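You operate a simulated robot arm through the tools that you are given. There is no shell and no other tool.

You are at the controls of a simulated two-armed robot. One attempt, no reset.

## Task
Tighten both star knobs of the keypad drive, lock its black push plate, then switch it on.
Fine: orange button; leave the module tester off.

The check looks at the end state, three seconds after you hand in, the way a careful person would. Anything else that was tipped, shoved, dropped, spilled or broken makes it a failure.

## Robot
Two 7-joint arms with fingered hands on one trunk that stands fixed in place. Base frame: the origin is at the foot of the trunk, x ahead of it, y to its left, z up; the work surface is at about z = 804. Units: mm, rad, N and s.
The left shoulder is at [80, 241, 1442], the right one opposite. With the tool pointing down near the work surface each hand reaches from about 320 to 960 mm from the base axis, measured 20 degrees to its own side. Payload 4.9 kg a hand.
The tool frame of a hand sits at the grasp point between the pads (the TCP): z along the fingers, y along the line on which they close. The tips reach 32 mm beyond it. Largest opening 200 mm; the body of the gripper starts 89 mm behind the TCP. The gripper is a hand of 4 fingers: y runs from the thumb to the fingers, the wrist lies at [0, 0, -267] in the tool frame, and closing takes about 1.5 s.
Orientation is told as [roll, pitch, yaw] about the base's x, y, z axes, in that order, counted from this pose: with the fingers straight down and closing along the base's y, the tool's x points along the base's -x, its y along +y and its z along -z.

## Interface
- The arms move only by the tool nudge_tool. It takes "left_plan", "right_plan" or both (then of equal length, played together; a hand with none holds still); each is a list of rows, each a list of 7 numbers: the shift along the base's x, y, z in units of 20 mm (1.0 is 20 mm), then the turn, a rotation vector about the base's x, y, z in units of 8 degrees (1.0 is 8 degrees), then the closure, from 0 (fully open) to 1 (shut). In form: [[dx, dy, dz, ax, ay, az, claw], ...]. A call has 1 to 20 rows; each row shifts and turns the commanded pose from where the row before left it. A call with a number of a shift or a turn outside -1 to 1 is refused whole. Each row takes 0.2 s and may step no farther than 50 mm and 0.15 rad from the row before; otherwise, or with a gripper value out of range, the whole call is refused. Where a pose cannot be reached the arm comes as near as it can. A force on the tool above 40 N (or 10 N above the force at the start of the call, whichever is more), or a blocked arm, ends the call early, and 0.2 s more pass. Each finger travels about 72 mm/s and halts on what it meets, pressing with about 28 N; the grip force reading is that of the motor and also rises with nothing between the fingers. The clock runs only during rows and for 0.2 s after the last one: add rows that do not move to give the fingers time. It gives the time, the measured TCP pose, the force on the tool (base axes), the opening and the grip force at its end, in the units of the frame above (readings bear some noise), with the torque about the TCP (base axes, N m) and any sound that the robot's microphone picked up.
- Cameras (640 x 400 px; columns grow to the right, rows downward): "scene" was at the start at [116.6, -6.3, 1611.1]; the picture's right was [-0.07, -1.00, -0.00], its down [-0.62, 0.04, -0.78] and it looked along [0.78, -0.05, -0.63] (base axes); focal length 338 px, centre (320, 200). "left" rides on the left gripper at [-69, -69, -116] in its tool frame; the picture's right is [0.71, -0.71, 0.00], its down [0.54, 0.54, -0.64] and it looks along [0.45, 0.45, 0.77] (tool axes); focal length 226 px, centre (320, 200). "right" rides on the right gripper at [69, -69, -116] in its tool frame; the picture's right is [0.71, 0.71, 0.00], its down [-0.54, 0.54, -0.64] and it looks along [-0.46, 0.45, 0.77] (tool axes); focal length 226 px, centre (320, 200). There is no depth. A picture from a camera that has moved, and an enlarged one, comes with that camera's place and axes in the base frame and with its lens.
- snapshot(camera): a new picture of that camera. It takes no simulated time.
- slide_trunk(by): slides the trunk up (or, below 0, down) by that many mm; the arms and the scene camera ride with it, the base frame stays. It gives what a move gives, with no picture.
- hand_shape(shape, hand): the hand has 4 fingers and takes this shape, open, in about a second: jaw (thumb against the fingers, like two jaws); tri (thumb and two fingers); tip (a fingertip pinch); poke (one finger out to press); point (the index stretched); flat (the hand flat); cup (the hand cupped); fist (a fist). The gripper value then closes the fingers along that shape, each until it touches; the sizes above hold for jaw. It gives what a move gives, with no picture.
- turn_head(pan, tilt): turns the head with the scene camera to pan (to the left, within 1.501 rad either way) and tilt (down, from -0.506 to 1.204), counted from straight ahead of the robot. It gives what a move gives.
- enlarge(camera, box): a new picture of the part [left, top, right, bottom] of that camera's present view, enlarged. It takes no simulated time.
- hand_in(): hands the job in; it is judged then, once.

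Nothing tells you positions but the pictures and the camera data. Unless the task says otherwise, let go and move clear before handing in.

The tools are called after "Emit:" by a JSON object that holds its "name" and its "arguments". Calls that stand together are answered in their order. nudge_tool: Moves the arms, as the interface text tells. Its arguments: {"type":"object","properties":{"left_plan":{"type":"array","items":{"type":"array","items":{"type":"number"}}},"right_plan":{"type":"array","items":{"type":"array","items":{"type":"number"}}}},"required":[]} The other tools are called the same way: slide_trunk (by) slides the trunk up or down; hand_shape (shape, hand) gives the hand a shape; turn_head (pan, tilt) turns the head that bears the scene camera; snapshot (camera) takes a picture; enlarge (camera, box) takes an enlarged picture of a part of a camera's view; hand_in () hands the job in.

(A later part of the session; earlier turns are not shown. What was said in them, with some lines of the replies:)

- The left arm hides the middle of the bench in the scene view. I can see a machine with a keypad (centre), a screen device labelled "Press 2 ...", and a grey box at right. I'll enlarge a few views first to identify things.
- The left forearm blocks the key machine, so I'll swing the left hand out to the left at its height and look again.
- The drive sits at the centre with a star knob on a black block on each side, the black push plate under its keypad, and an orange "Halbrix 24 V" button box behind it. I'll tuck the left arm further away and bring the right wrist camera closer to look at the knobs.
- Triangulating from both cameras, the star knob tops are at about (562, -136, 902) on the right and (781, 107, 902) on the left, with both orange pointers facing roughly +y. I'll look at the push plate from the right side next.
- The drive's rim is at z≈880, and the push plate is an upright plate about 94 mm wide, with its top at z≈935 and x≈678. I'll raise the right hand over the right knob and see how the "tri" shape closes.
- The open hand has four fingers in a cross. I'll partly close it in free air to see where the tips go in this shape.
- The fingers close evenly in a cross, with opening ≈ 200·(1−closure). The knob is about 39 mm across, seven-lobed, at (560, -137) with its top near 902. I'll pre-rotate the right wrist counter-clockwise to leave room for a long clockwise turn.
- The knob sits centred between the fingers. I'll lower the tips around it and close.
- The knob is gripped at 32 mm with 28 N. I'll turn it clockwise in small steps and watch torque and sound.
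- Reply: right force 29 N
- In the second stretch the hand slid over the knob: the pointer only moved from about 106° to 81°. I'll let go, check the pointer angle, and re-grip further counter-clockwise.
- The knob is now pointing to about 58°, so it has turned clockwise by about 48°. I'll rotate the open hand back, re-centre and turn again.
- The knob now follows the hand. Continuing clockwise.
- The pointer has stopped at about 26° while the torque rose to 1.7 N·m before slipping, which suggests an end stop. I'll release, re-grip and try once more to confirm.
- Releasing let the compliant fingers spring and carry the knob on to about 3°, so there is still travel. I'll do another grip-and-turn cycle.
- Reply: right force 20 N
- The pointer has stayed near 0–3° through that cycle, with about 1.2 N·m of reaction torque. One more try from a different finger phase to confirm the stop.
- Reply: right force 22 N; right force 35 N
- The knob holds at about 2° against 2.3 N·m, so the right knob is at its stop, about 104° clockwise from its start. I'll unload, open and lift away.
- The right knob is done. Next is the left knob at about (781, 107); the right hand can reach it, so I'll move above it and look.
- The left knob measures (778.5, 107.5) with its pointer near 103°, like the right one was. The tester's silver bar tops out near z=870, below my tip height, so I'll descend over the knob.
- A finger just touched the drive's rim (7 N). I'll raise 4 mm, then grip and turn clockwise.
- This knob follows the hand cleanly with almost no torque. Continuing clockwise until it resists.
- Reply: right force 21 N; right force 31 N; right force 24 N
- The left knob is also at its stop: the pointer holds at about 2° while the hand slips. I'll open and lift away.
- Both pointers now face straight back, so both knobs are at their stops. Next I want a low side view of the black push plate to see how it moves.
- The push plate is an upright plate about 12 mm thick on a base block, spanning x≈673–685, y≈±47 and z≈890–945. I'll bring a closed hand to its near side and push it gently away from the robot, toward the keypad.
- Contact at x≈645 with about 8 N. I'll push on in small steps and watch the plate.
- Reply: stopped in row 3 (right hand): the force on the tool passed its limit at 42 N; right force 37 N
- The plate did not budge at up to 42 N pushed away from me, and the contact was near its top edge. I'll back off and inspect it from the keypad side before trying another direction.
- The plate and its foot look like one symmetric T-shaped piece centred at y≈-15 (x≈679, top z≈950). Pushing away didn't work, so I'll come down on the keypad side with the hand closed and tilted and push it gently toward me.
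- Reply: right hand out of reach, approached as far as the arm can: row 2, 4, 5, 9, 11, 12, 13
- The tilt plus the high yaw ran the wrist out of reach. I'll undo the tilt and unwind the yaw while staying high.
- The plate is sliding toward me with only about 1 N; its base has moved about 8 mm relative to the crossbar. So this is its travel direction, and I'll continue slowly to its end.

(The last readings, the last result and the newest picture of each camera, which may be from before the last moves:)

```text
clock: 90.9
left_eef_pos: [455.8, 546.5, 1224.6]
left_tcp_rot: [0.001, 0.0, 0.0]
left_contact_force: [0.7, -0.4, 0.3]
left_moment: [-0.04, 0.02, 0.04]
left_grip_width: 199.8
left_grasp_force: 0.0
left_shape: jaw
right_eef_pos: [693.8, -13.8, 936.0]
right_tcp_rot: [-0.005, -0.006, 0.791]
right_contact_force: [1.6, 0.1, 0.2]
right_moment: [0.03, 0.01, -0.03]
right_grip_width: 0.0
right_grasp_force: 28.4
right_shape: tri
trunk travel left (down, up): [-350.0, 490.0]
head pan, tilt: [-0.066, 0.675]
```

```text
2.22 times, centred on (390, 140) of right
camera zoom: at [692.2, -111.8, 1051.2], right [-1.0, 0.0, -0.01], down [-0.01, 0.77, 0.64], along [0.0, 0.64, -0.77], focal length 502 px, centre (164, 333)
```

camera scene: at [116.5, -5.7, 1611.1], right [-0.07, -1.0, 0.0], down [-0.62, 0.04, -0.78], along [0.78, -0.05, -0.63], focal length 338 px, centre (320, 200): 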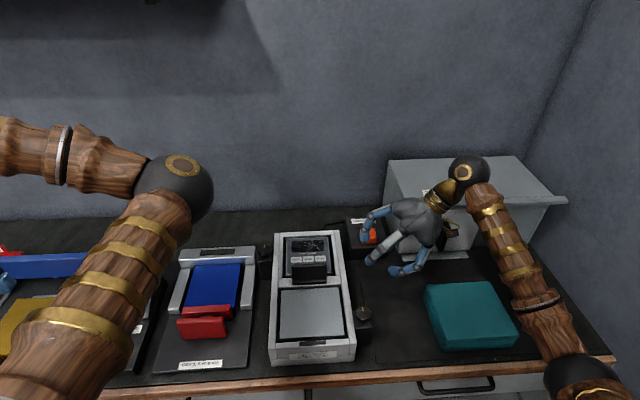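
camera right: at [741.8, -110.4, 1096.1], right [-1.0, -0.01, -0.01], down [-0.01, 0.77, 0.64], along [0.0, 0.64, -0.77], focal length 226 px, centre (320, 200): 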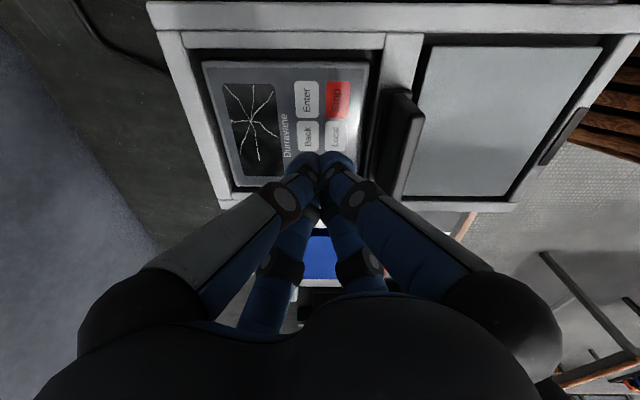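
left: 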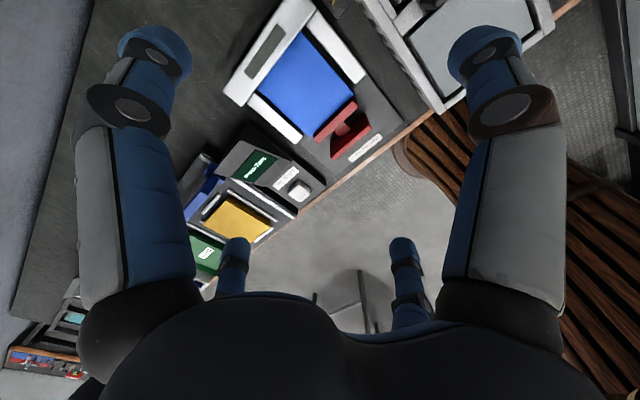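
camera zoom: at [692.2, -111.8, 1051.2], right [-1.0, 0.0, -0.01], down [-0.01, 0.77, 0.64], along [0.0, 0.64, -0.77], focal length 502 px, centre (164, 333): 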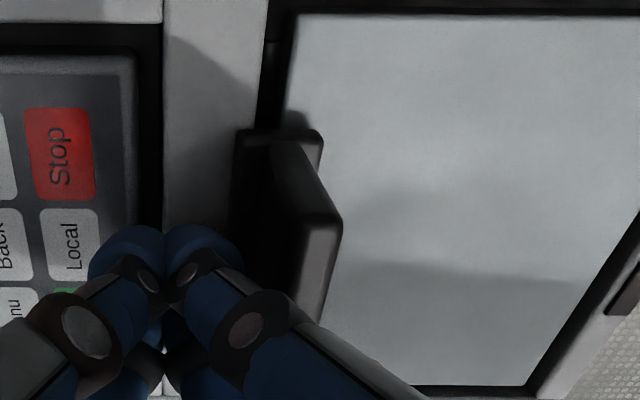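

Emit:
{"name": "nudge_tool", "arguments": {"right_plan": [[-0.15, 0, 0, 0, 0, 0, 1], [-0.15, 0, 0, 0, 0, 0, 1], [-0.15, 0, 0, 0, 0, 0, 1], [0, 0, 0, 0, 0, 0, 1]]}}

Emit:
{"name": "enlarge", "arguments": {"camera": "right", "box": [250, 50, 530, 230]}}

Emit:
{"name": "nudge_tool", "arguments": {"right_plan": [[-0.15, 0, 0, 0, 0, 0, 1], [-0.15, 0, 0, 0, 0, 0, 1], [-0.15, 0, 0, 0, 0, 0, 1], [0, 0, 0, 0, 0, 0, 1]]}}

Emit:
{"name": "enlarge", "arguments": {"camera": "right", "box": [250, 50, 530, 230]}}

Emit:
{"name": "enlarge", "arguments": {"camera": "scene", "box": [260, 220, 380, 310]}}

```text
clock: 91.7
left_eef_pos: [455.8, 546.1, 1222.3]
left_tcp_rot: [0.0, 0.002, 0.0]
left_contact_force: [-0.5, 0.7, -0.5]
left_moment: [-0.02, -0.05, 0.01]
left_grip_width: 199.9
left_grasp_force: 0.0
left_shape: jaw
right_eef_pos: [690.7, -16.9, 935.6]
right_tcp_rot: [-0.014, -0.016, 0.783]
right_contact_force: [22.3, 3.2, 1.0]
right_moment: [-0.04, 0.35, 0.01]
right_grip_width: 0.1
right_grasp_force: 27.7
right_shape: tri
trunk travel left (down, up): [-350.0, 490.0]
head pan, tilt: [-0.066, 0.675]
stopped in row 4 (right hand): the force on the tool passed its limit at 45 N (the readings are from after the stop); the commanded pose is now the measured one
```

```text
2.22 times, centred on (390, 140) of right
camera zoom: at [688.2, -113.5, 1052.0], right [-1.0, 0.0, -0.02], down [-0.01, 0.76, 0.64], along [0.02, 0.64, -0.76], focal length 502 px, centre (164, 333)
```

zoom: 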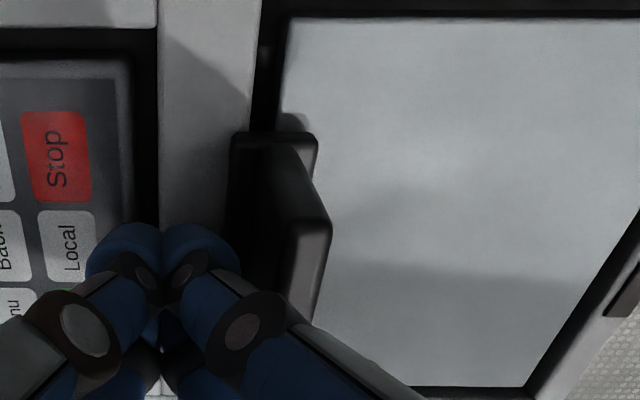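

```text
clock: 92.2
left_eef_pos: [456.4, 546.2, 1224.2]
left_tcp_rot: [0.0, 0.0, 0.0]
left_contact_force: [-1.2, 0.5, 0.2]
left_moment: [-0.03, -0.05, -0.01]
left_grip_width: 199.9
left_grasp_force: 0.1
left_shape: jaw
right_eef_pos: [690.3, -16.2, 939.1]
right_tcp_rot: [-0.017, -0.023, 0.78]
right_contact_force: [26.0, 1.2, 0.5]
right_moment: [-0.01, 0.26, 0.12]
right_grip_width: 0.0
right_grasp_force: 28.3
right_shape: tri
trunk travel left (down, up): [-350.0, 490.0]
head pan, tilt: [-0.066, 0.675]
stopped in row 2 (right hand): the force on the tool passed its limit at 43 N (the readings are from after the stop); the commanded pose is now the measured one
```

```text
2.22 times, centred on (390, 140) of right
camera zoom: at [685.6, -114.9, 1055.0], right [-1.0, 0.01, -0.03], down [-0.01, 0.76, 0.65], along [0.03, 0.65, -0.76], focal length 502 px, centre (164, 333)
```

zoom: 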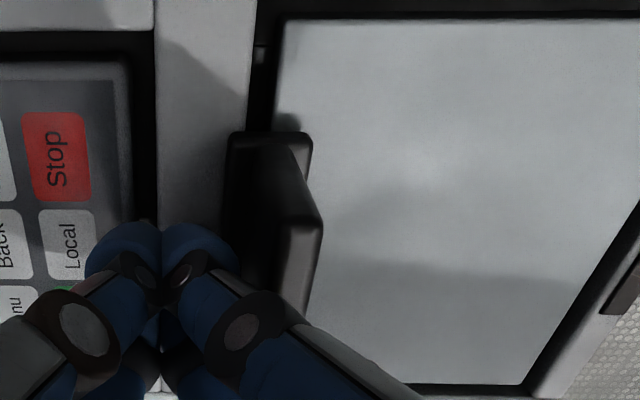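

```text
4.44 times, centred on (320, 265) of scene
camera zoom: at [117.5, -6.0, 1610.9], right [-0.07, -1.0, 0.0], down [-0.62, 0.04, -0.78], along [0.78, -0.05, -0.63], focal length 1502 px, centre (320, -89)
```

zoom: 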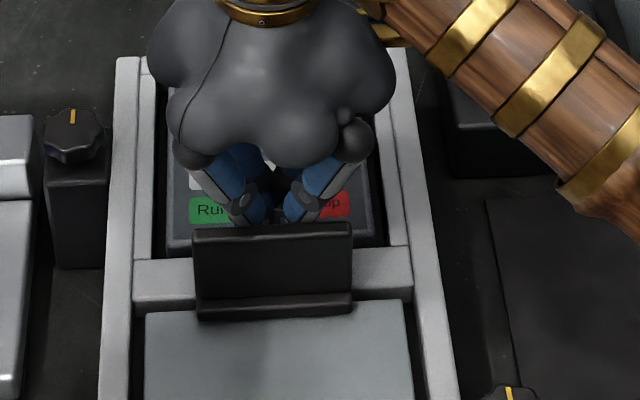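

The plate slid about 22 mm over the grey panel's edge and is now against a hard stop (43–45 N). I'll back off toward the keypad side and lift.

Emit:
{"name": "nudge_tool", "arguments": {"right_plan": [[0.5, 0, 0, 0, 0, 0, 1], [0.8, 0, 0, 0, 0, 0, 1], [0.8, 0, 0, 0, 0, 0, 1], [0, 0, 1, 0.12, 0.16, 0, 1], [0, 0, 1, 0, 0, 0, 1], [0, 0, 1, 0, 0, 0, 1], [0, 0, 1, 0, 0, 0, 1], [0, 0, 1, 0, 0, 0, 1], [0, 0, 1, 0, 0, 0, 1], [0, 0, 1, 0, 0, 0, 1]]}}

Emit:
{"name": "snapshot", "arguments": {"camera": "right"}}

Emit:
{"name": "enlarge", "arguments": {"camera": "scene", "box": [240, 200, 400, 370]}}

```text
clock: 94.4
left_eef_pos: [454.3, 546.6, 1224.6]
left_tcp_rot: [0.002, -0.001, 0.0]
left_contact_force: [-0.4, 0.1, 0.7]
left_moment: [0.02, -0.03, 0.01]
left_grip_width: 200.2
left_grasp_force: 0.0
left_shape: jaw
right_eef_pos: [730.1, -18.3, 1080.8]
right_tcp_rot: [0.012, -0.014, 0.781]
right_contact_force: [-0.3, 0.1, 0.2]
right_moment: [-0.07, -0.04, 0.02]
right_grip_width: 0.0
right_grasp_force: 28.0
right_shape: tri
trunk travel left (down, up): [-350.0, 490.0]
head pan, tilt: [-0.066, 0.675]
```

```text
taken
camera right: at [728.5, -117.4, 1194.5], right [-1.0, 0.0, 0.0], down [0.0, 0.75, 0.66], along [0.0, 0.66, -0.75], focal length 226 px, centre (320, 200)
```

right: 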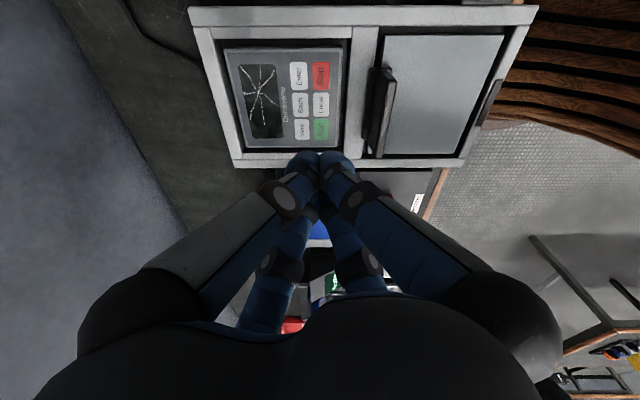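

```text
2.35 times, centred on (320, 285) of scene
camera zoom: at [116.2, -6.1, 1611.1], right [-0.07, -1.0, 0.0], down [-0.62, 0.04, -0.78], along [0.78, -0.05, -0.63], focal length 795 px, centre (320, 0)
```

zoom: 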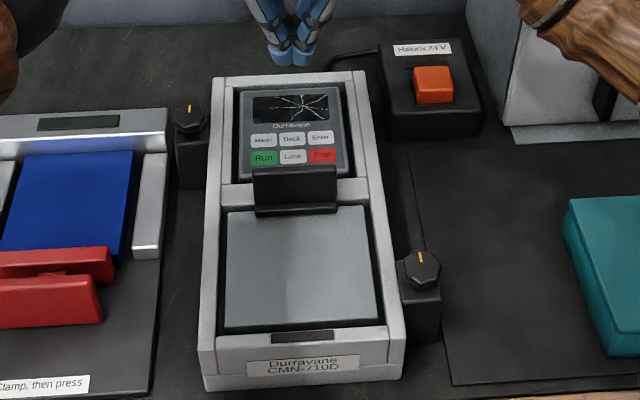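

Everything on the drive is set: the knobs point straight back and the plate is at its locked end. Next is the orange button on the Halbrix 24 V box, which I estimate at (856, -206, 862). I'll move above it, take the "poke" shape and look.

Emit:
{"name": "nudge_tool", "arguments": {"right_plan": [[0, 0, 1, 0, 0, -0.9375, 0.8], [0.3, -0.7, 1, 0, 0, -0.9375, 0.6], [0.5, -0.7, 1, 0, 0, -0.9375, 0.6], [0.5, -0.8, 0.2, 0, 0, -0.9375, 0.6], [0.5, -0.8, 0, 0, 0, -0.9375, 0.6], [0.5, -0.8, 0, 0, 0, -0.9375, 0.6], [0.5, -0.8, 0, 0, 0, -0.9375, 0.6], [0.5, -0.8, 0, 0, 0, -0.9375, 0.6], [0.5, -0.8, 0, 0, 0, -0.9375, 0.6], [0.5, -0.8, 0, 0, 0, -0.9375, 0.6], [0.5, -0.8, 0, 0, 0, -0.9375, 0.6], [0.5, -0.8, 0, 0, 0, -0.9375, 0.6], [0.5, -0.8, 0, 0, 0, 0, 0.6]]}}

Emit:
{"name": "hand_shape", "arguments": {"hand": "right", "shape": "poke"}}

Emit:
{"name": "snapshot", "arguments": {"camera": "right"}}

Emit:
{"name": "snapshot", "arguments": {"camera": "scene"}}

```text
clock: 97.2
left_eef_pos: [454.9, 545.3, 1223.8]
left_tcp_rot: [-0.001, -0.001, 0.001]
left_contact_force: [0.3, -0.8, 0.1]
left_moment: [0.01, 0.02, -0.01]
left_grip_width: 199.8
left_grasp_force: 0.0
left_shape: jaw
right_eef_pos: [844.1, -204.8, 1141.3]
right_tcp_rot: [0.011, -0.013, -0.791]
right_contact_force: [0.3, -0.2, 0.8]
right_moment: [0.03, -0.01, 0.0]
right_grip_width: 79.7
right_grasp_force: 0.1
right_shape: tri
trunk travel left (down, up): [-350.0, 490.0]
head pan, tilt: [-0.066, 0.675]
```

```text
clock: 98.1
left_eef_pos: [454.8, 546.5, 1223.6]
left_tcp_rot: [0.001, 0.0, 0.0]
left_contact_force: [-1.7, -0.4, 0.1]
left_moment: [0.01, 0.0, 0.0]
left_grip_width: 200.0
left_grasp_force: 0.2
left_shape: jaw
right_eef_pos: [844.6, -204.0, 1140.9]
right_tcp_rot: [0.013, -0.013, -0.789]
right_contact_force: [-0.8, -1.0, -0.1]
right_moment: [0.0, 0.0, 0.01]
right_grip_width: 0.0
right_grasp_force: 0.0
right_shape: poke
trunk travel left (down, up): [-350.0, 490.0]
head pan, tilt: [-0.066, 0.675]
```

```text
taken
camera right: at [744.1, -203.5, 1255.5], right [0.0, 1.0, 0.0], down [0.75, 0.0, 0.66], along [0.66, 0.0, -0.75], focal length 226 px, centre (320, 200)
```

right: 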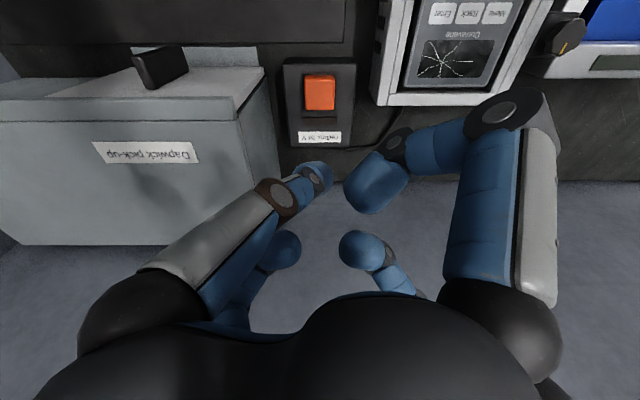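

```text
taken
camera scene: at [116.6, -6.0, 1611.1], right [-0.07, -1.0, 0.0], down [-0.62, 0.04, -0.78], along [0.78, -0.05, -0.63], focal length 338 px, centre (320, 200)
```

scene: 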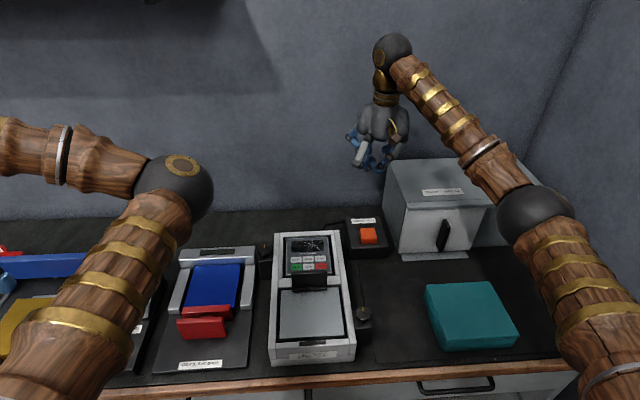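

Emit:
{"name": "enlarge", "arguments": {"camera": "right", "box": [230, 50, 430, 290]}}

Emit:
{"name": "enlarge", "arguments": {"camera": "scene", "box": [330, 80, 430, 270]}}

```text
1.67 times, centred on (330, 170) of right
camera zoom: at [744.1, -203.5, 1255.5], right [0.0, 1.0, 0.0], down [0.75, 0.0, 0.66], along [0.66, 0.0, -0.75], focal length 377 px, centre (303, 250)
```

zoom: 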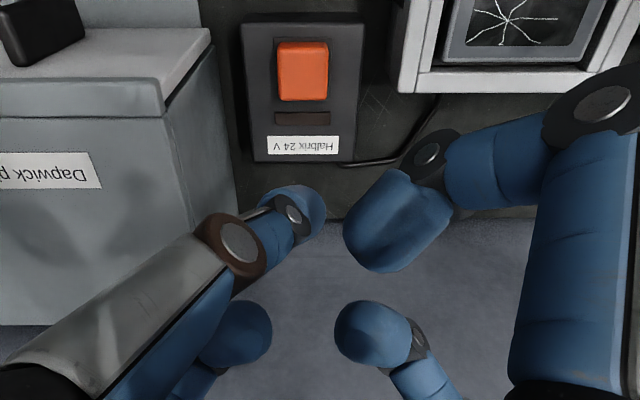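

```text
2.11 times, centred on (380, 175) of scene
camera zoom: at [116.6, -6.0, 1611.1], right [-0.07, -1.0, 0.0], down [-0.62, 0.04, -0.78], along [0.78, -0.05, -0.63], focal length 712 px, centre (194, 253)
```

zoom: 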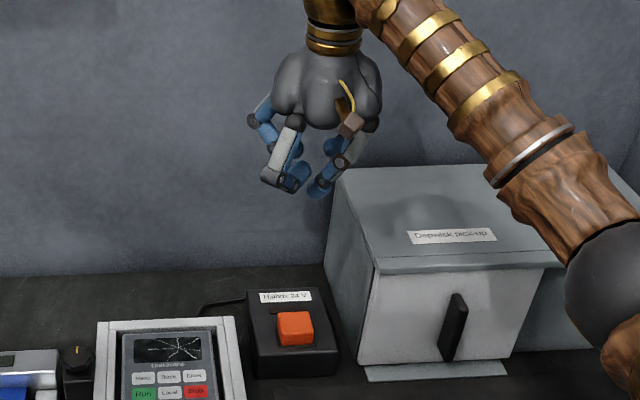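

The poke fingertip sits on the tool axis about 32 mm below the TCP and well below the curled fingers. I'll tilt the hand a little so the palm stays clear of the cabinet, and move to above the button.

Emit:
{"name": "nudge_tool", "arguments": {"right_plan": [[0.13, 0.1, -1, -0.45, 0, 0, 0], [0.13, 0.1, -1, -0.45, 0, 0, 0], [0.13, 0.1, -1, -0.45, 0, 0, 0], [0.13, 0.1, -1, -0.45, 0, 0, 0], [0.13, 0.1, -1, -0.45, 0, 0, 0], [0, 0, -1, 0, 0, 0, 0], [0, 0, -1, 0, 0, 0, 0], [0, 0, 0, 0, 0, 0, 0]]}}

Emit:
{"name": "snapshot", "arguments": {"camera": "right"}}

Emit:
{"name": "enlarge", "arguments": {"camera": "scene", "box": [320, 100, 460, 280]}}

```text
clock: 99.9
left_eef_pos: [453.6, 546.8, 1223.4]
left_tcp_rot: [-0.001, 0.001, 0.0]
left_contact_force: [0.0, -0.2, 0.2]
left_moment: [-0.02, 0.01, 0.02]
left_grip_width: 199.8
left_grasp_force: 0.0
left_shape: jaw
right_eef_pos: [858.0, -192.9, 1002.6]
right_tcp_rot: [-0.215, -0.235, -0.76]
right_contact_force: [-0.3, 0.0, -0.1]
right_moment: [-0.02, 0.01, -0.02]
right_grip_width: 0.0
right_grasp_force: 0.0
right_shape: poke
trunk travel left (down, up): [-350.0, 490.0]
head pan, tilt: [-0.066, 0.675]
```

```text
taken
camera right: at [757.8, -156.6, 1110.7], right [0.0, 0.95, -0.31], down [0.75, 0.2, 0.63], along [0.66, -0.24, -0.72], focal length 226 px, centre (320, 200)
```

right: 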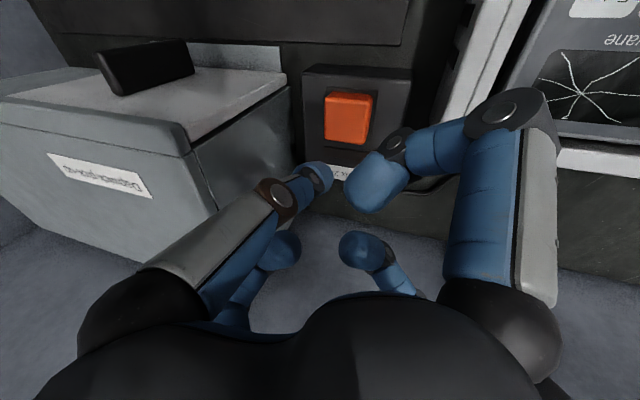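

```text
2.22 times, centred on (390, 190) of scene
camera zoom: at [116.4, -5.9, 1611.1], right [-0.07, -1.0, 0.0], down [-0.62, 0.04, -0.78], along [0.78, -0.05, -0.63], focal length 751 px, centre (164, 222)
```

zoom: 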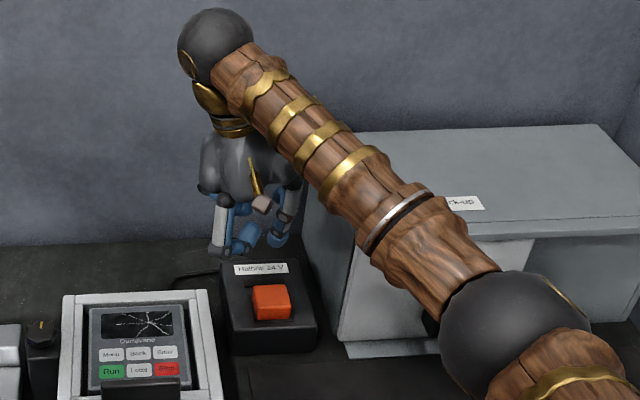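

Emit:
{"name": "nudge_tool", "arguments": {"right_plan": [[0, 0, -1, 0, 0, 0, 0], [0, 0, -1, 0, 0, 0, 0], [0, 0, -1, 0, 0, 0, 0], [0, 0, -1, 0, 0, 0, 0], [0, 0, -0.7, 0, 0, 0, 0], [0, 0, 0, 0, 0, 0, 0]]}}

Emit:
{"name": "snapshot", "arguments": {"camera": "right"}}

Emit:
{"name": "enlarge", "arguments": {"camera": "scene", "box": [320, 150, 440, 280]}}

```text
clock: 101.3
left_eef_pos: [454.3, 547.1, 1223.8]
left_tcp_rot: [-0.001, -0.001, 0.001]
left_contact_force: [0.4, 0.2, 0.4]
left_moment: [0.04, -0.02, 0.02]
left_grip_width: 199.7
left_grasp_force: 0.0
left_shape: jaw
right_eef_pos: [858.4, -193.3, 908.3]
right_tcp_rot: [-0.212, -0.235, -0.761]
right_contact_force: [0.7, 0.4, 2.8]
right_moment: [-0.03, 0.01, -0.03]
right_grip_width: 0.0
right_grasp_force: 0.1
right_shape: poke
trunk travel left (down, up): [-350.0, 490.0]
head pan, tilt: [-0.066, 0.675]
```

```text
taken
camera right: at [758.1, -158.1, 1015.6], right [0.0, 0.95, -0.31], down [0.75, 0.2, 0.63], along [0.66, -0.24, -0.72], focal length 226 px, centre (320, 200)
```

right: 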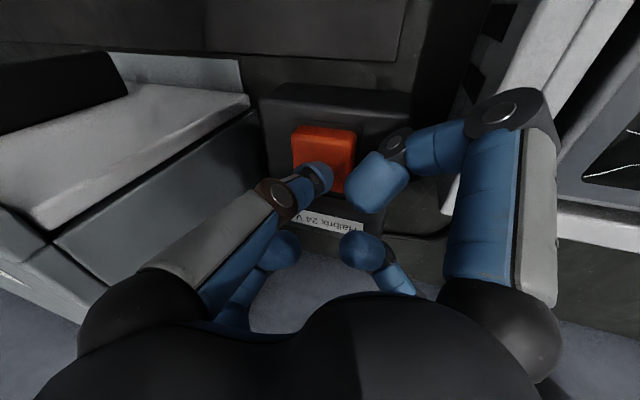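

```text
3.08 times, centred on (380, 215) of scene
camera zoom: at [116.3, -6.0, 1611.2], right [-0.07, -1.0, 0.0], down [-0.62, 0.04, -0.78], along [0.78, -0.05, -0.63], focal length 1040 px, centre (135, 154)
```

zoom: 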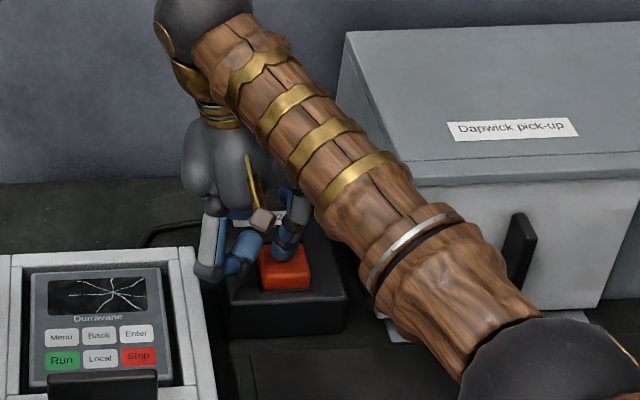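

The fingertip is over the button, so I'll press down in small steps and watch force and sound.

Emit:
{"name": "nudge_tool", "arguments": {"right_plan": [[-0.1, 0, -0.2, 0, 0, 0, 0], [0, 0, 0, 0, 0, 0, 0]]}}

Emit:
{"name": "nudge_tool", "arguments": {"right_plan": [[0, 0, -0.15, 0, 0, 0, 0], [0, 0, 0, 0, 0, 0, 0]]}}

Emit:
{"name": "enlarge", "arguments": {"camera": "right", "box": [250, 80, 410, 240]}}

```text
clock: 101.9
left_eef_pos: [454.8, 548.2, 1224.5]
left_tcp_rot: [0.0, -0.001, -0.001]
left_contact_force: [-0.3, -0.4, -0.1]
left_moment: [0.01, 0.03, -0.01]
left_grip_width: 199.9
left_grasp_force: 0.0
left_shape: jaw
right_eef_pos: [857.2, -194.0, 905.1]
right_tcp_rot: [-0.215, -0.235, -0.762]
right_contact_force: [0.6, 0.9, 3.7]
right_moment: [-0.01, -0.02, 0.0]
right_grip_width: 0.0
right_grasp_force: 0.0
right_shape: poke
trunk travel left (down, up): [-350.0, 490.0]
head pan, tilt: [-0.066, 0.675]
```

```text
clock: 102.5
left_eef_pos: [453.6, 547.7, 1224.6]
left_tcp_rot: [-0.001, -0.001, 0.001]
left_contact_force: [0.1, 0.5, 0.2]
left_moment: [-0.02, 0.01, 0.03]
left_grip_width: 199.8
left_grasp_force: 0.0
left_shape: jaw
right_eef_pos: [857.6, -193.7, 900.3]
right_tcp_rot: [-0.215, -0.235, -0.761]
right_contact_force: [0.7, 1.2, 4.0]
right_moment: [0.03, -0.02, -0.01]
right_grip_width: 0.0
right_grasp_force: 0.1
right_shape: poke
trunk travel left (down, up): [-350.0, 490.0]
head pan, tilt: [-0.066, 0.675]
heard: click
```

```text
2.50 times, centred on (330, 160) of right
camera zoom: at [755.8, -158.5, 1009.2], right [0.0, 0.95, -0.31], down [0.75, 0.2, 0.63], along [0.66, -0.24, -0.72], focal length 565 px, centre (295, 300)
```

zoom: 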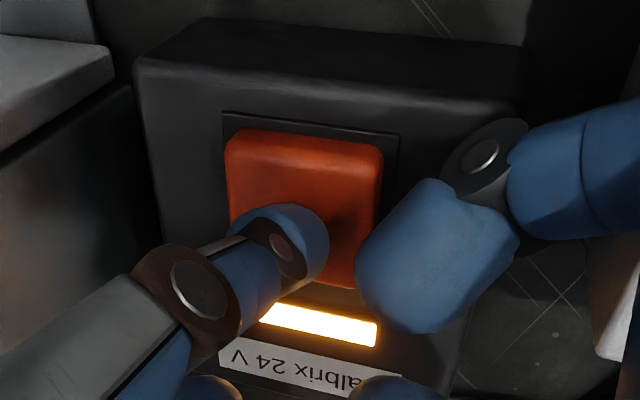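

A click was heard and the lamp on the Halbrix box is lit. I'll lift straight off and look at the drive.

Emit:
{"name": "nudge_tool", "arguments": {"right_plan": [[0, 0, 0.5, 0, 0, 0, 0], [0, 0, 1, 0, 0, 0, 0], [0, 0, 1, 0, 0, 0, 0], [0, 0, 1, 0, 0, 0, 0], [0, 0, 1, 0, 0, 0, 0], [0, 0, 1, 0, 0, 0, 0], [0, 0, 1, 0, 0, 0, 0]]}}

Emit:
{"name": "snapshot", "arguments": {"camera": "scene"}}

Emit:
{"name": "enlarge", "arguments": {"camera": "scene", "box": [250, 200, 410, 370]}}

Emit:
{"name": "enlarge", "arguments": {"camera": "scene", "box": [150, 230, 270, 380]}}

```text
clock: 104.1
left_eef_pos: [454.3, 546.5, 1224.3]
left_tcp_rot: [0.001, 0.001, 0.001]
left_contact_force: [-0.1, 0.2, 0.3]
left_moment: [-0.03, 0.0, 0.0]
left_grip_width: 199.8
left_grasp_force: 0.0
left_shape: jaw
right_eef_pos: [856.0, -194.2, 1031.3]
right_tcp_rot: [-0.215, -0.234, -0.761]
right_contact_force: [0.6, 0.4, 0.0]
right_moment: [-0.03, 0.01, -0.01]
right_grip_width: 0.0
right_grasp_force: 0.0
right_shape: poke
trunk travel left (down, up): [-350.0, 490.0]
head pan, tilt: [-0.066, 0.675]
```

```text
taken
camera scene: at [116.2, -5.7, 1611.1], right [-0.07, -1.0, 0.0], down [-0.62, 0.04, -0.78], along [0.78, -0.05, -0.63], focal length 338 px, centre (320, 200)
```

scene: 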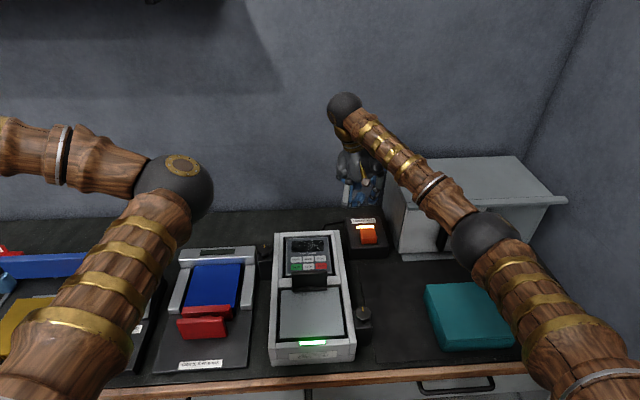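

```text
2.35 times, centred on (330, 285) of scene
camera zoom: at [116.2, -5.7, 1611.1], right [-0.07, -1.0, 0.0], down [-0.62, 0.04, -0.78], along [0.78, -0.05, -0.63], focal length 795 px, centre (296, 0)
```

zoom: 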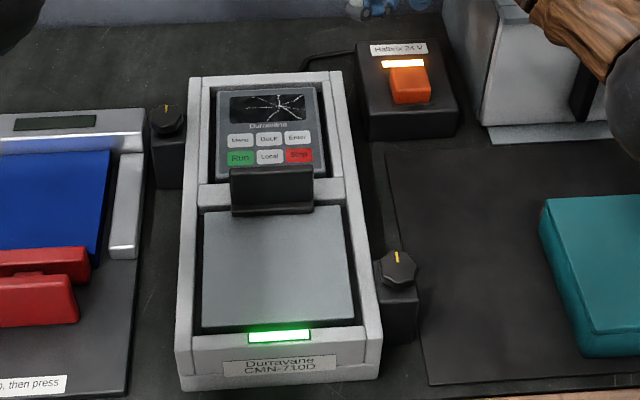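

```text
2.67 times, centred on (210, 305) of scene
camera zoom: at [116.2, -5.7, 1611.1], right [-0.07, -1.0, 0.0], down [-0.62, 0.04, -0.78], along [0.78, -0.05, -0.63], focal length 901 px, centre (613, -80)
```

zoom: 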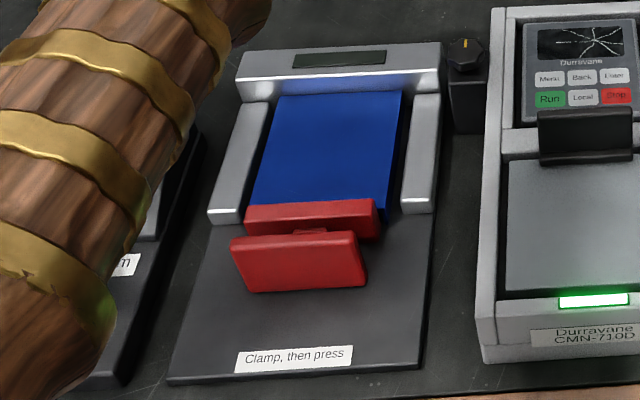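

The drive's green lamp is lit along with the Halbrix lamp, and the module tester's display is still dark. I'll move the right hand clear of the bench items and make a final check.

Emit:
{"name": "nudge_tool", "arguments": {"right_plan": [[0, 0, 1, 0, 0, 0, 0], [0, 0, 1, 0, 0, 0, 0], [0, 0, 1, 0, 0, 0, 0], [0, 0, 1, 0, 0, 0, 0], [-0.5, 0, 1, 0.45, 0, 0, 0], [-0.5, 0, 1, 0.45, 0, 0, 0], [-0.8, -0.3, 1, 0.45, 0, 0, 0], [-0.8, -0.5, 1, 0.45, 0, 0, 0], [-0.8, -0.8, 0.5, 0.45, 0, 0, 0], [-0.8, -0.8, 0, 0, 0, 0, 0], [-0.8, -0.8, 0, 0, 0, 0, 0], [-0.8, -0.8, 0, 0, 0, 0, 0], [-0.8, -0.8, 0, 0, 0, 0, 0], [-0.8, -0.8, 0, 0, 0, 0, 0], [-0.5, -0.8, 0, 0, 0, 0, 0]]}}

Emit:
{"name": "snapshot", "arguments": {"camera": "scene"}}

Emit:
{"name": "enlarge", "arguments": {"camera": "scene", "box": [230, 200, 410, 370]}}

```text
clock: 107.3
left_eef_pos: [455.8, 547.4, 1225.5]
left_tcp_rot: [0.0, -0.001, 0.001]
left_contact_force: [-0.4, 0.1, 0.5]
left_moment: [0.03, -0.08, -0.02]
left_grip_width: 199.8
left_grasp_force: 0.0
left_shape: jaw
right_eef_pos: [698.0, -321.3, 1198.9]
right_tcp_rot: [0.013, -0.015, -0.789]
right_contact_force: [0.3, -0.5, -0.3]
right_moment: [0.01, -0.02, 0.01]
right_grip_width: 0.0
right_grasp_force: 0.0
right_shape: poke
trunk travel left (down, up): [-350.0, 490.0]
head pan, tilt: [-0.066, 0.675]
```

```text
taken
camera scene: at [116.0, -7.2, 1611.2], right [-0.07, -1.0, 0.0], down [-0.62, 0.04, -0.78], along [0.78, -0.05, -0.63], focal length 338 px, centre (320, 200)
```

scene: 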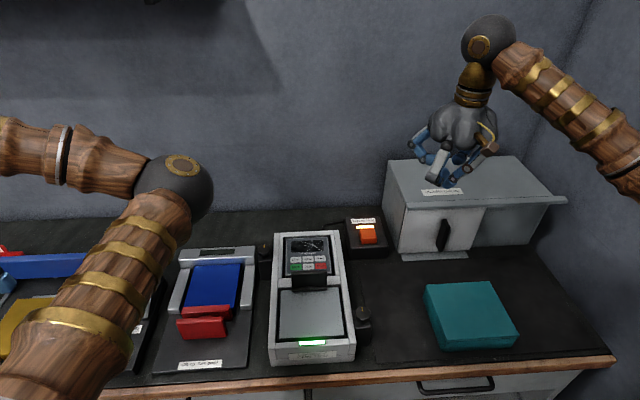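

```text
2.35 times, centred on (320, 285) of scene
camera zoom: at [116.0, -7.2, 1611.2], right [-0.07, -1.0, 0.0], down [-0.62, 0.04, -0.78], along [0.78, -0.05, -0.63], focal length 795 px, centre (320, 0)
```

zoom: 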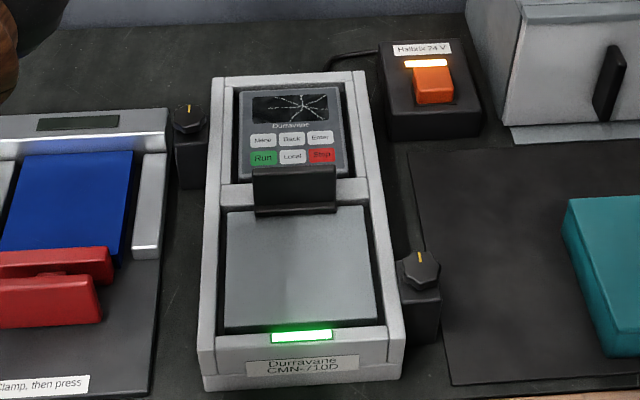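

Emit:
{"name": "enlarge", "arguments": {"camera": "scene", "box": [260, 220, 380, 310]}}

Emit:
{"name": "enlarge", "arguments": {"camera": "scene", "box": [0, 200, 200, 400]}}

```text
4.44 times, centred on (320, 265) of scene
camera zoom: at [116.0, -7.2, 1611.2], right [-0.07, -1.0, 0.0], down [-0.62, 0.04, -0.78], along [0.78, -0.05, -0.63], focal length 1502 px, centre (320, -89)
```

zoom: 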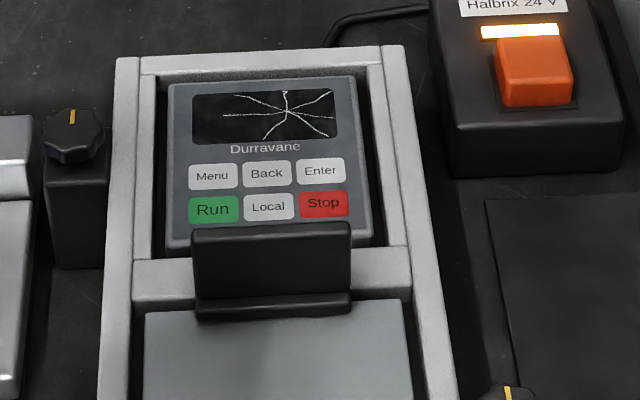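

```text
2.00 times, centred on (100, 300) of scene
camera zoom: at [116.0, -7.2, 1611.2], right [-0.07, -1.0, 0.0], down [-0.62, 0.04, -0.78], along [0.78, -0.05, -0.63], focal length 676 px, centre (760, 0)
```

zoom: 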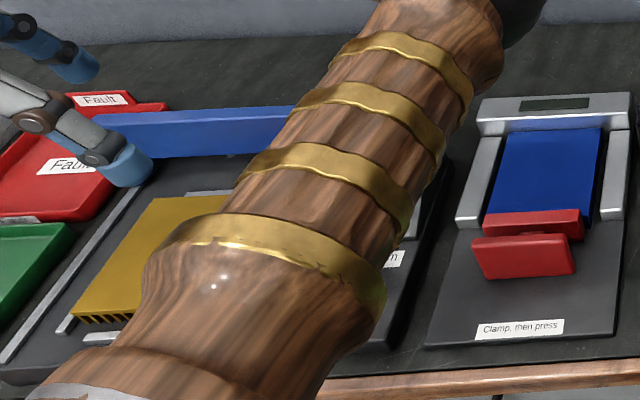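

The final check is good:
- Both star knobs are at their stops.
- The black plate is holding at its locked end.
- The Halbrix lamp and the drive's green lamp are lit.
- The module tester is still off.
- Both hands are clear and nothing else has moved.

I'm handing in.

Emit:
{"name": "hand_in", "arguments": {}}

```text
The job is handed in.
```

The keypad drive is on: its green lamp lit after I pressed the orange button. I've handed the job in, but no result has come back.

- **Star knobs:** I turned both clockwise by about 100°, until they hit their stops. Both pointers now face straight back.
- **Black push plate:** It would not move toward the keypad, even at about 42 N. It did slide about 22 mm the other way, over the edge of the grey panel, to a hard stop. I took that as the locked position, but I heard no click and nothing marks it as locked.
- **Switching on:** I pressed the orange button on the Halbrix 24 V box once. It clicked, and its lamp and the drive's green lamp came on. I did not press Run on the keypad, because the drive's own lamp was already lit.
- **Module tester:** I left it alone and its display is still dark.

In the last pictures nothing else looked moved, and both hands were clear.
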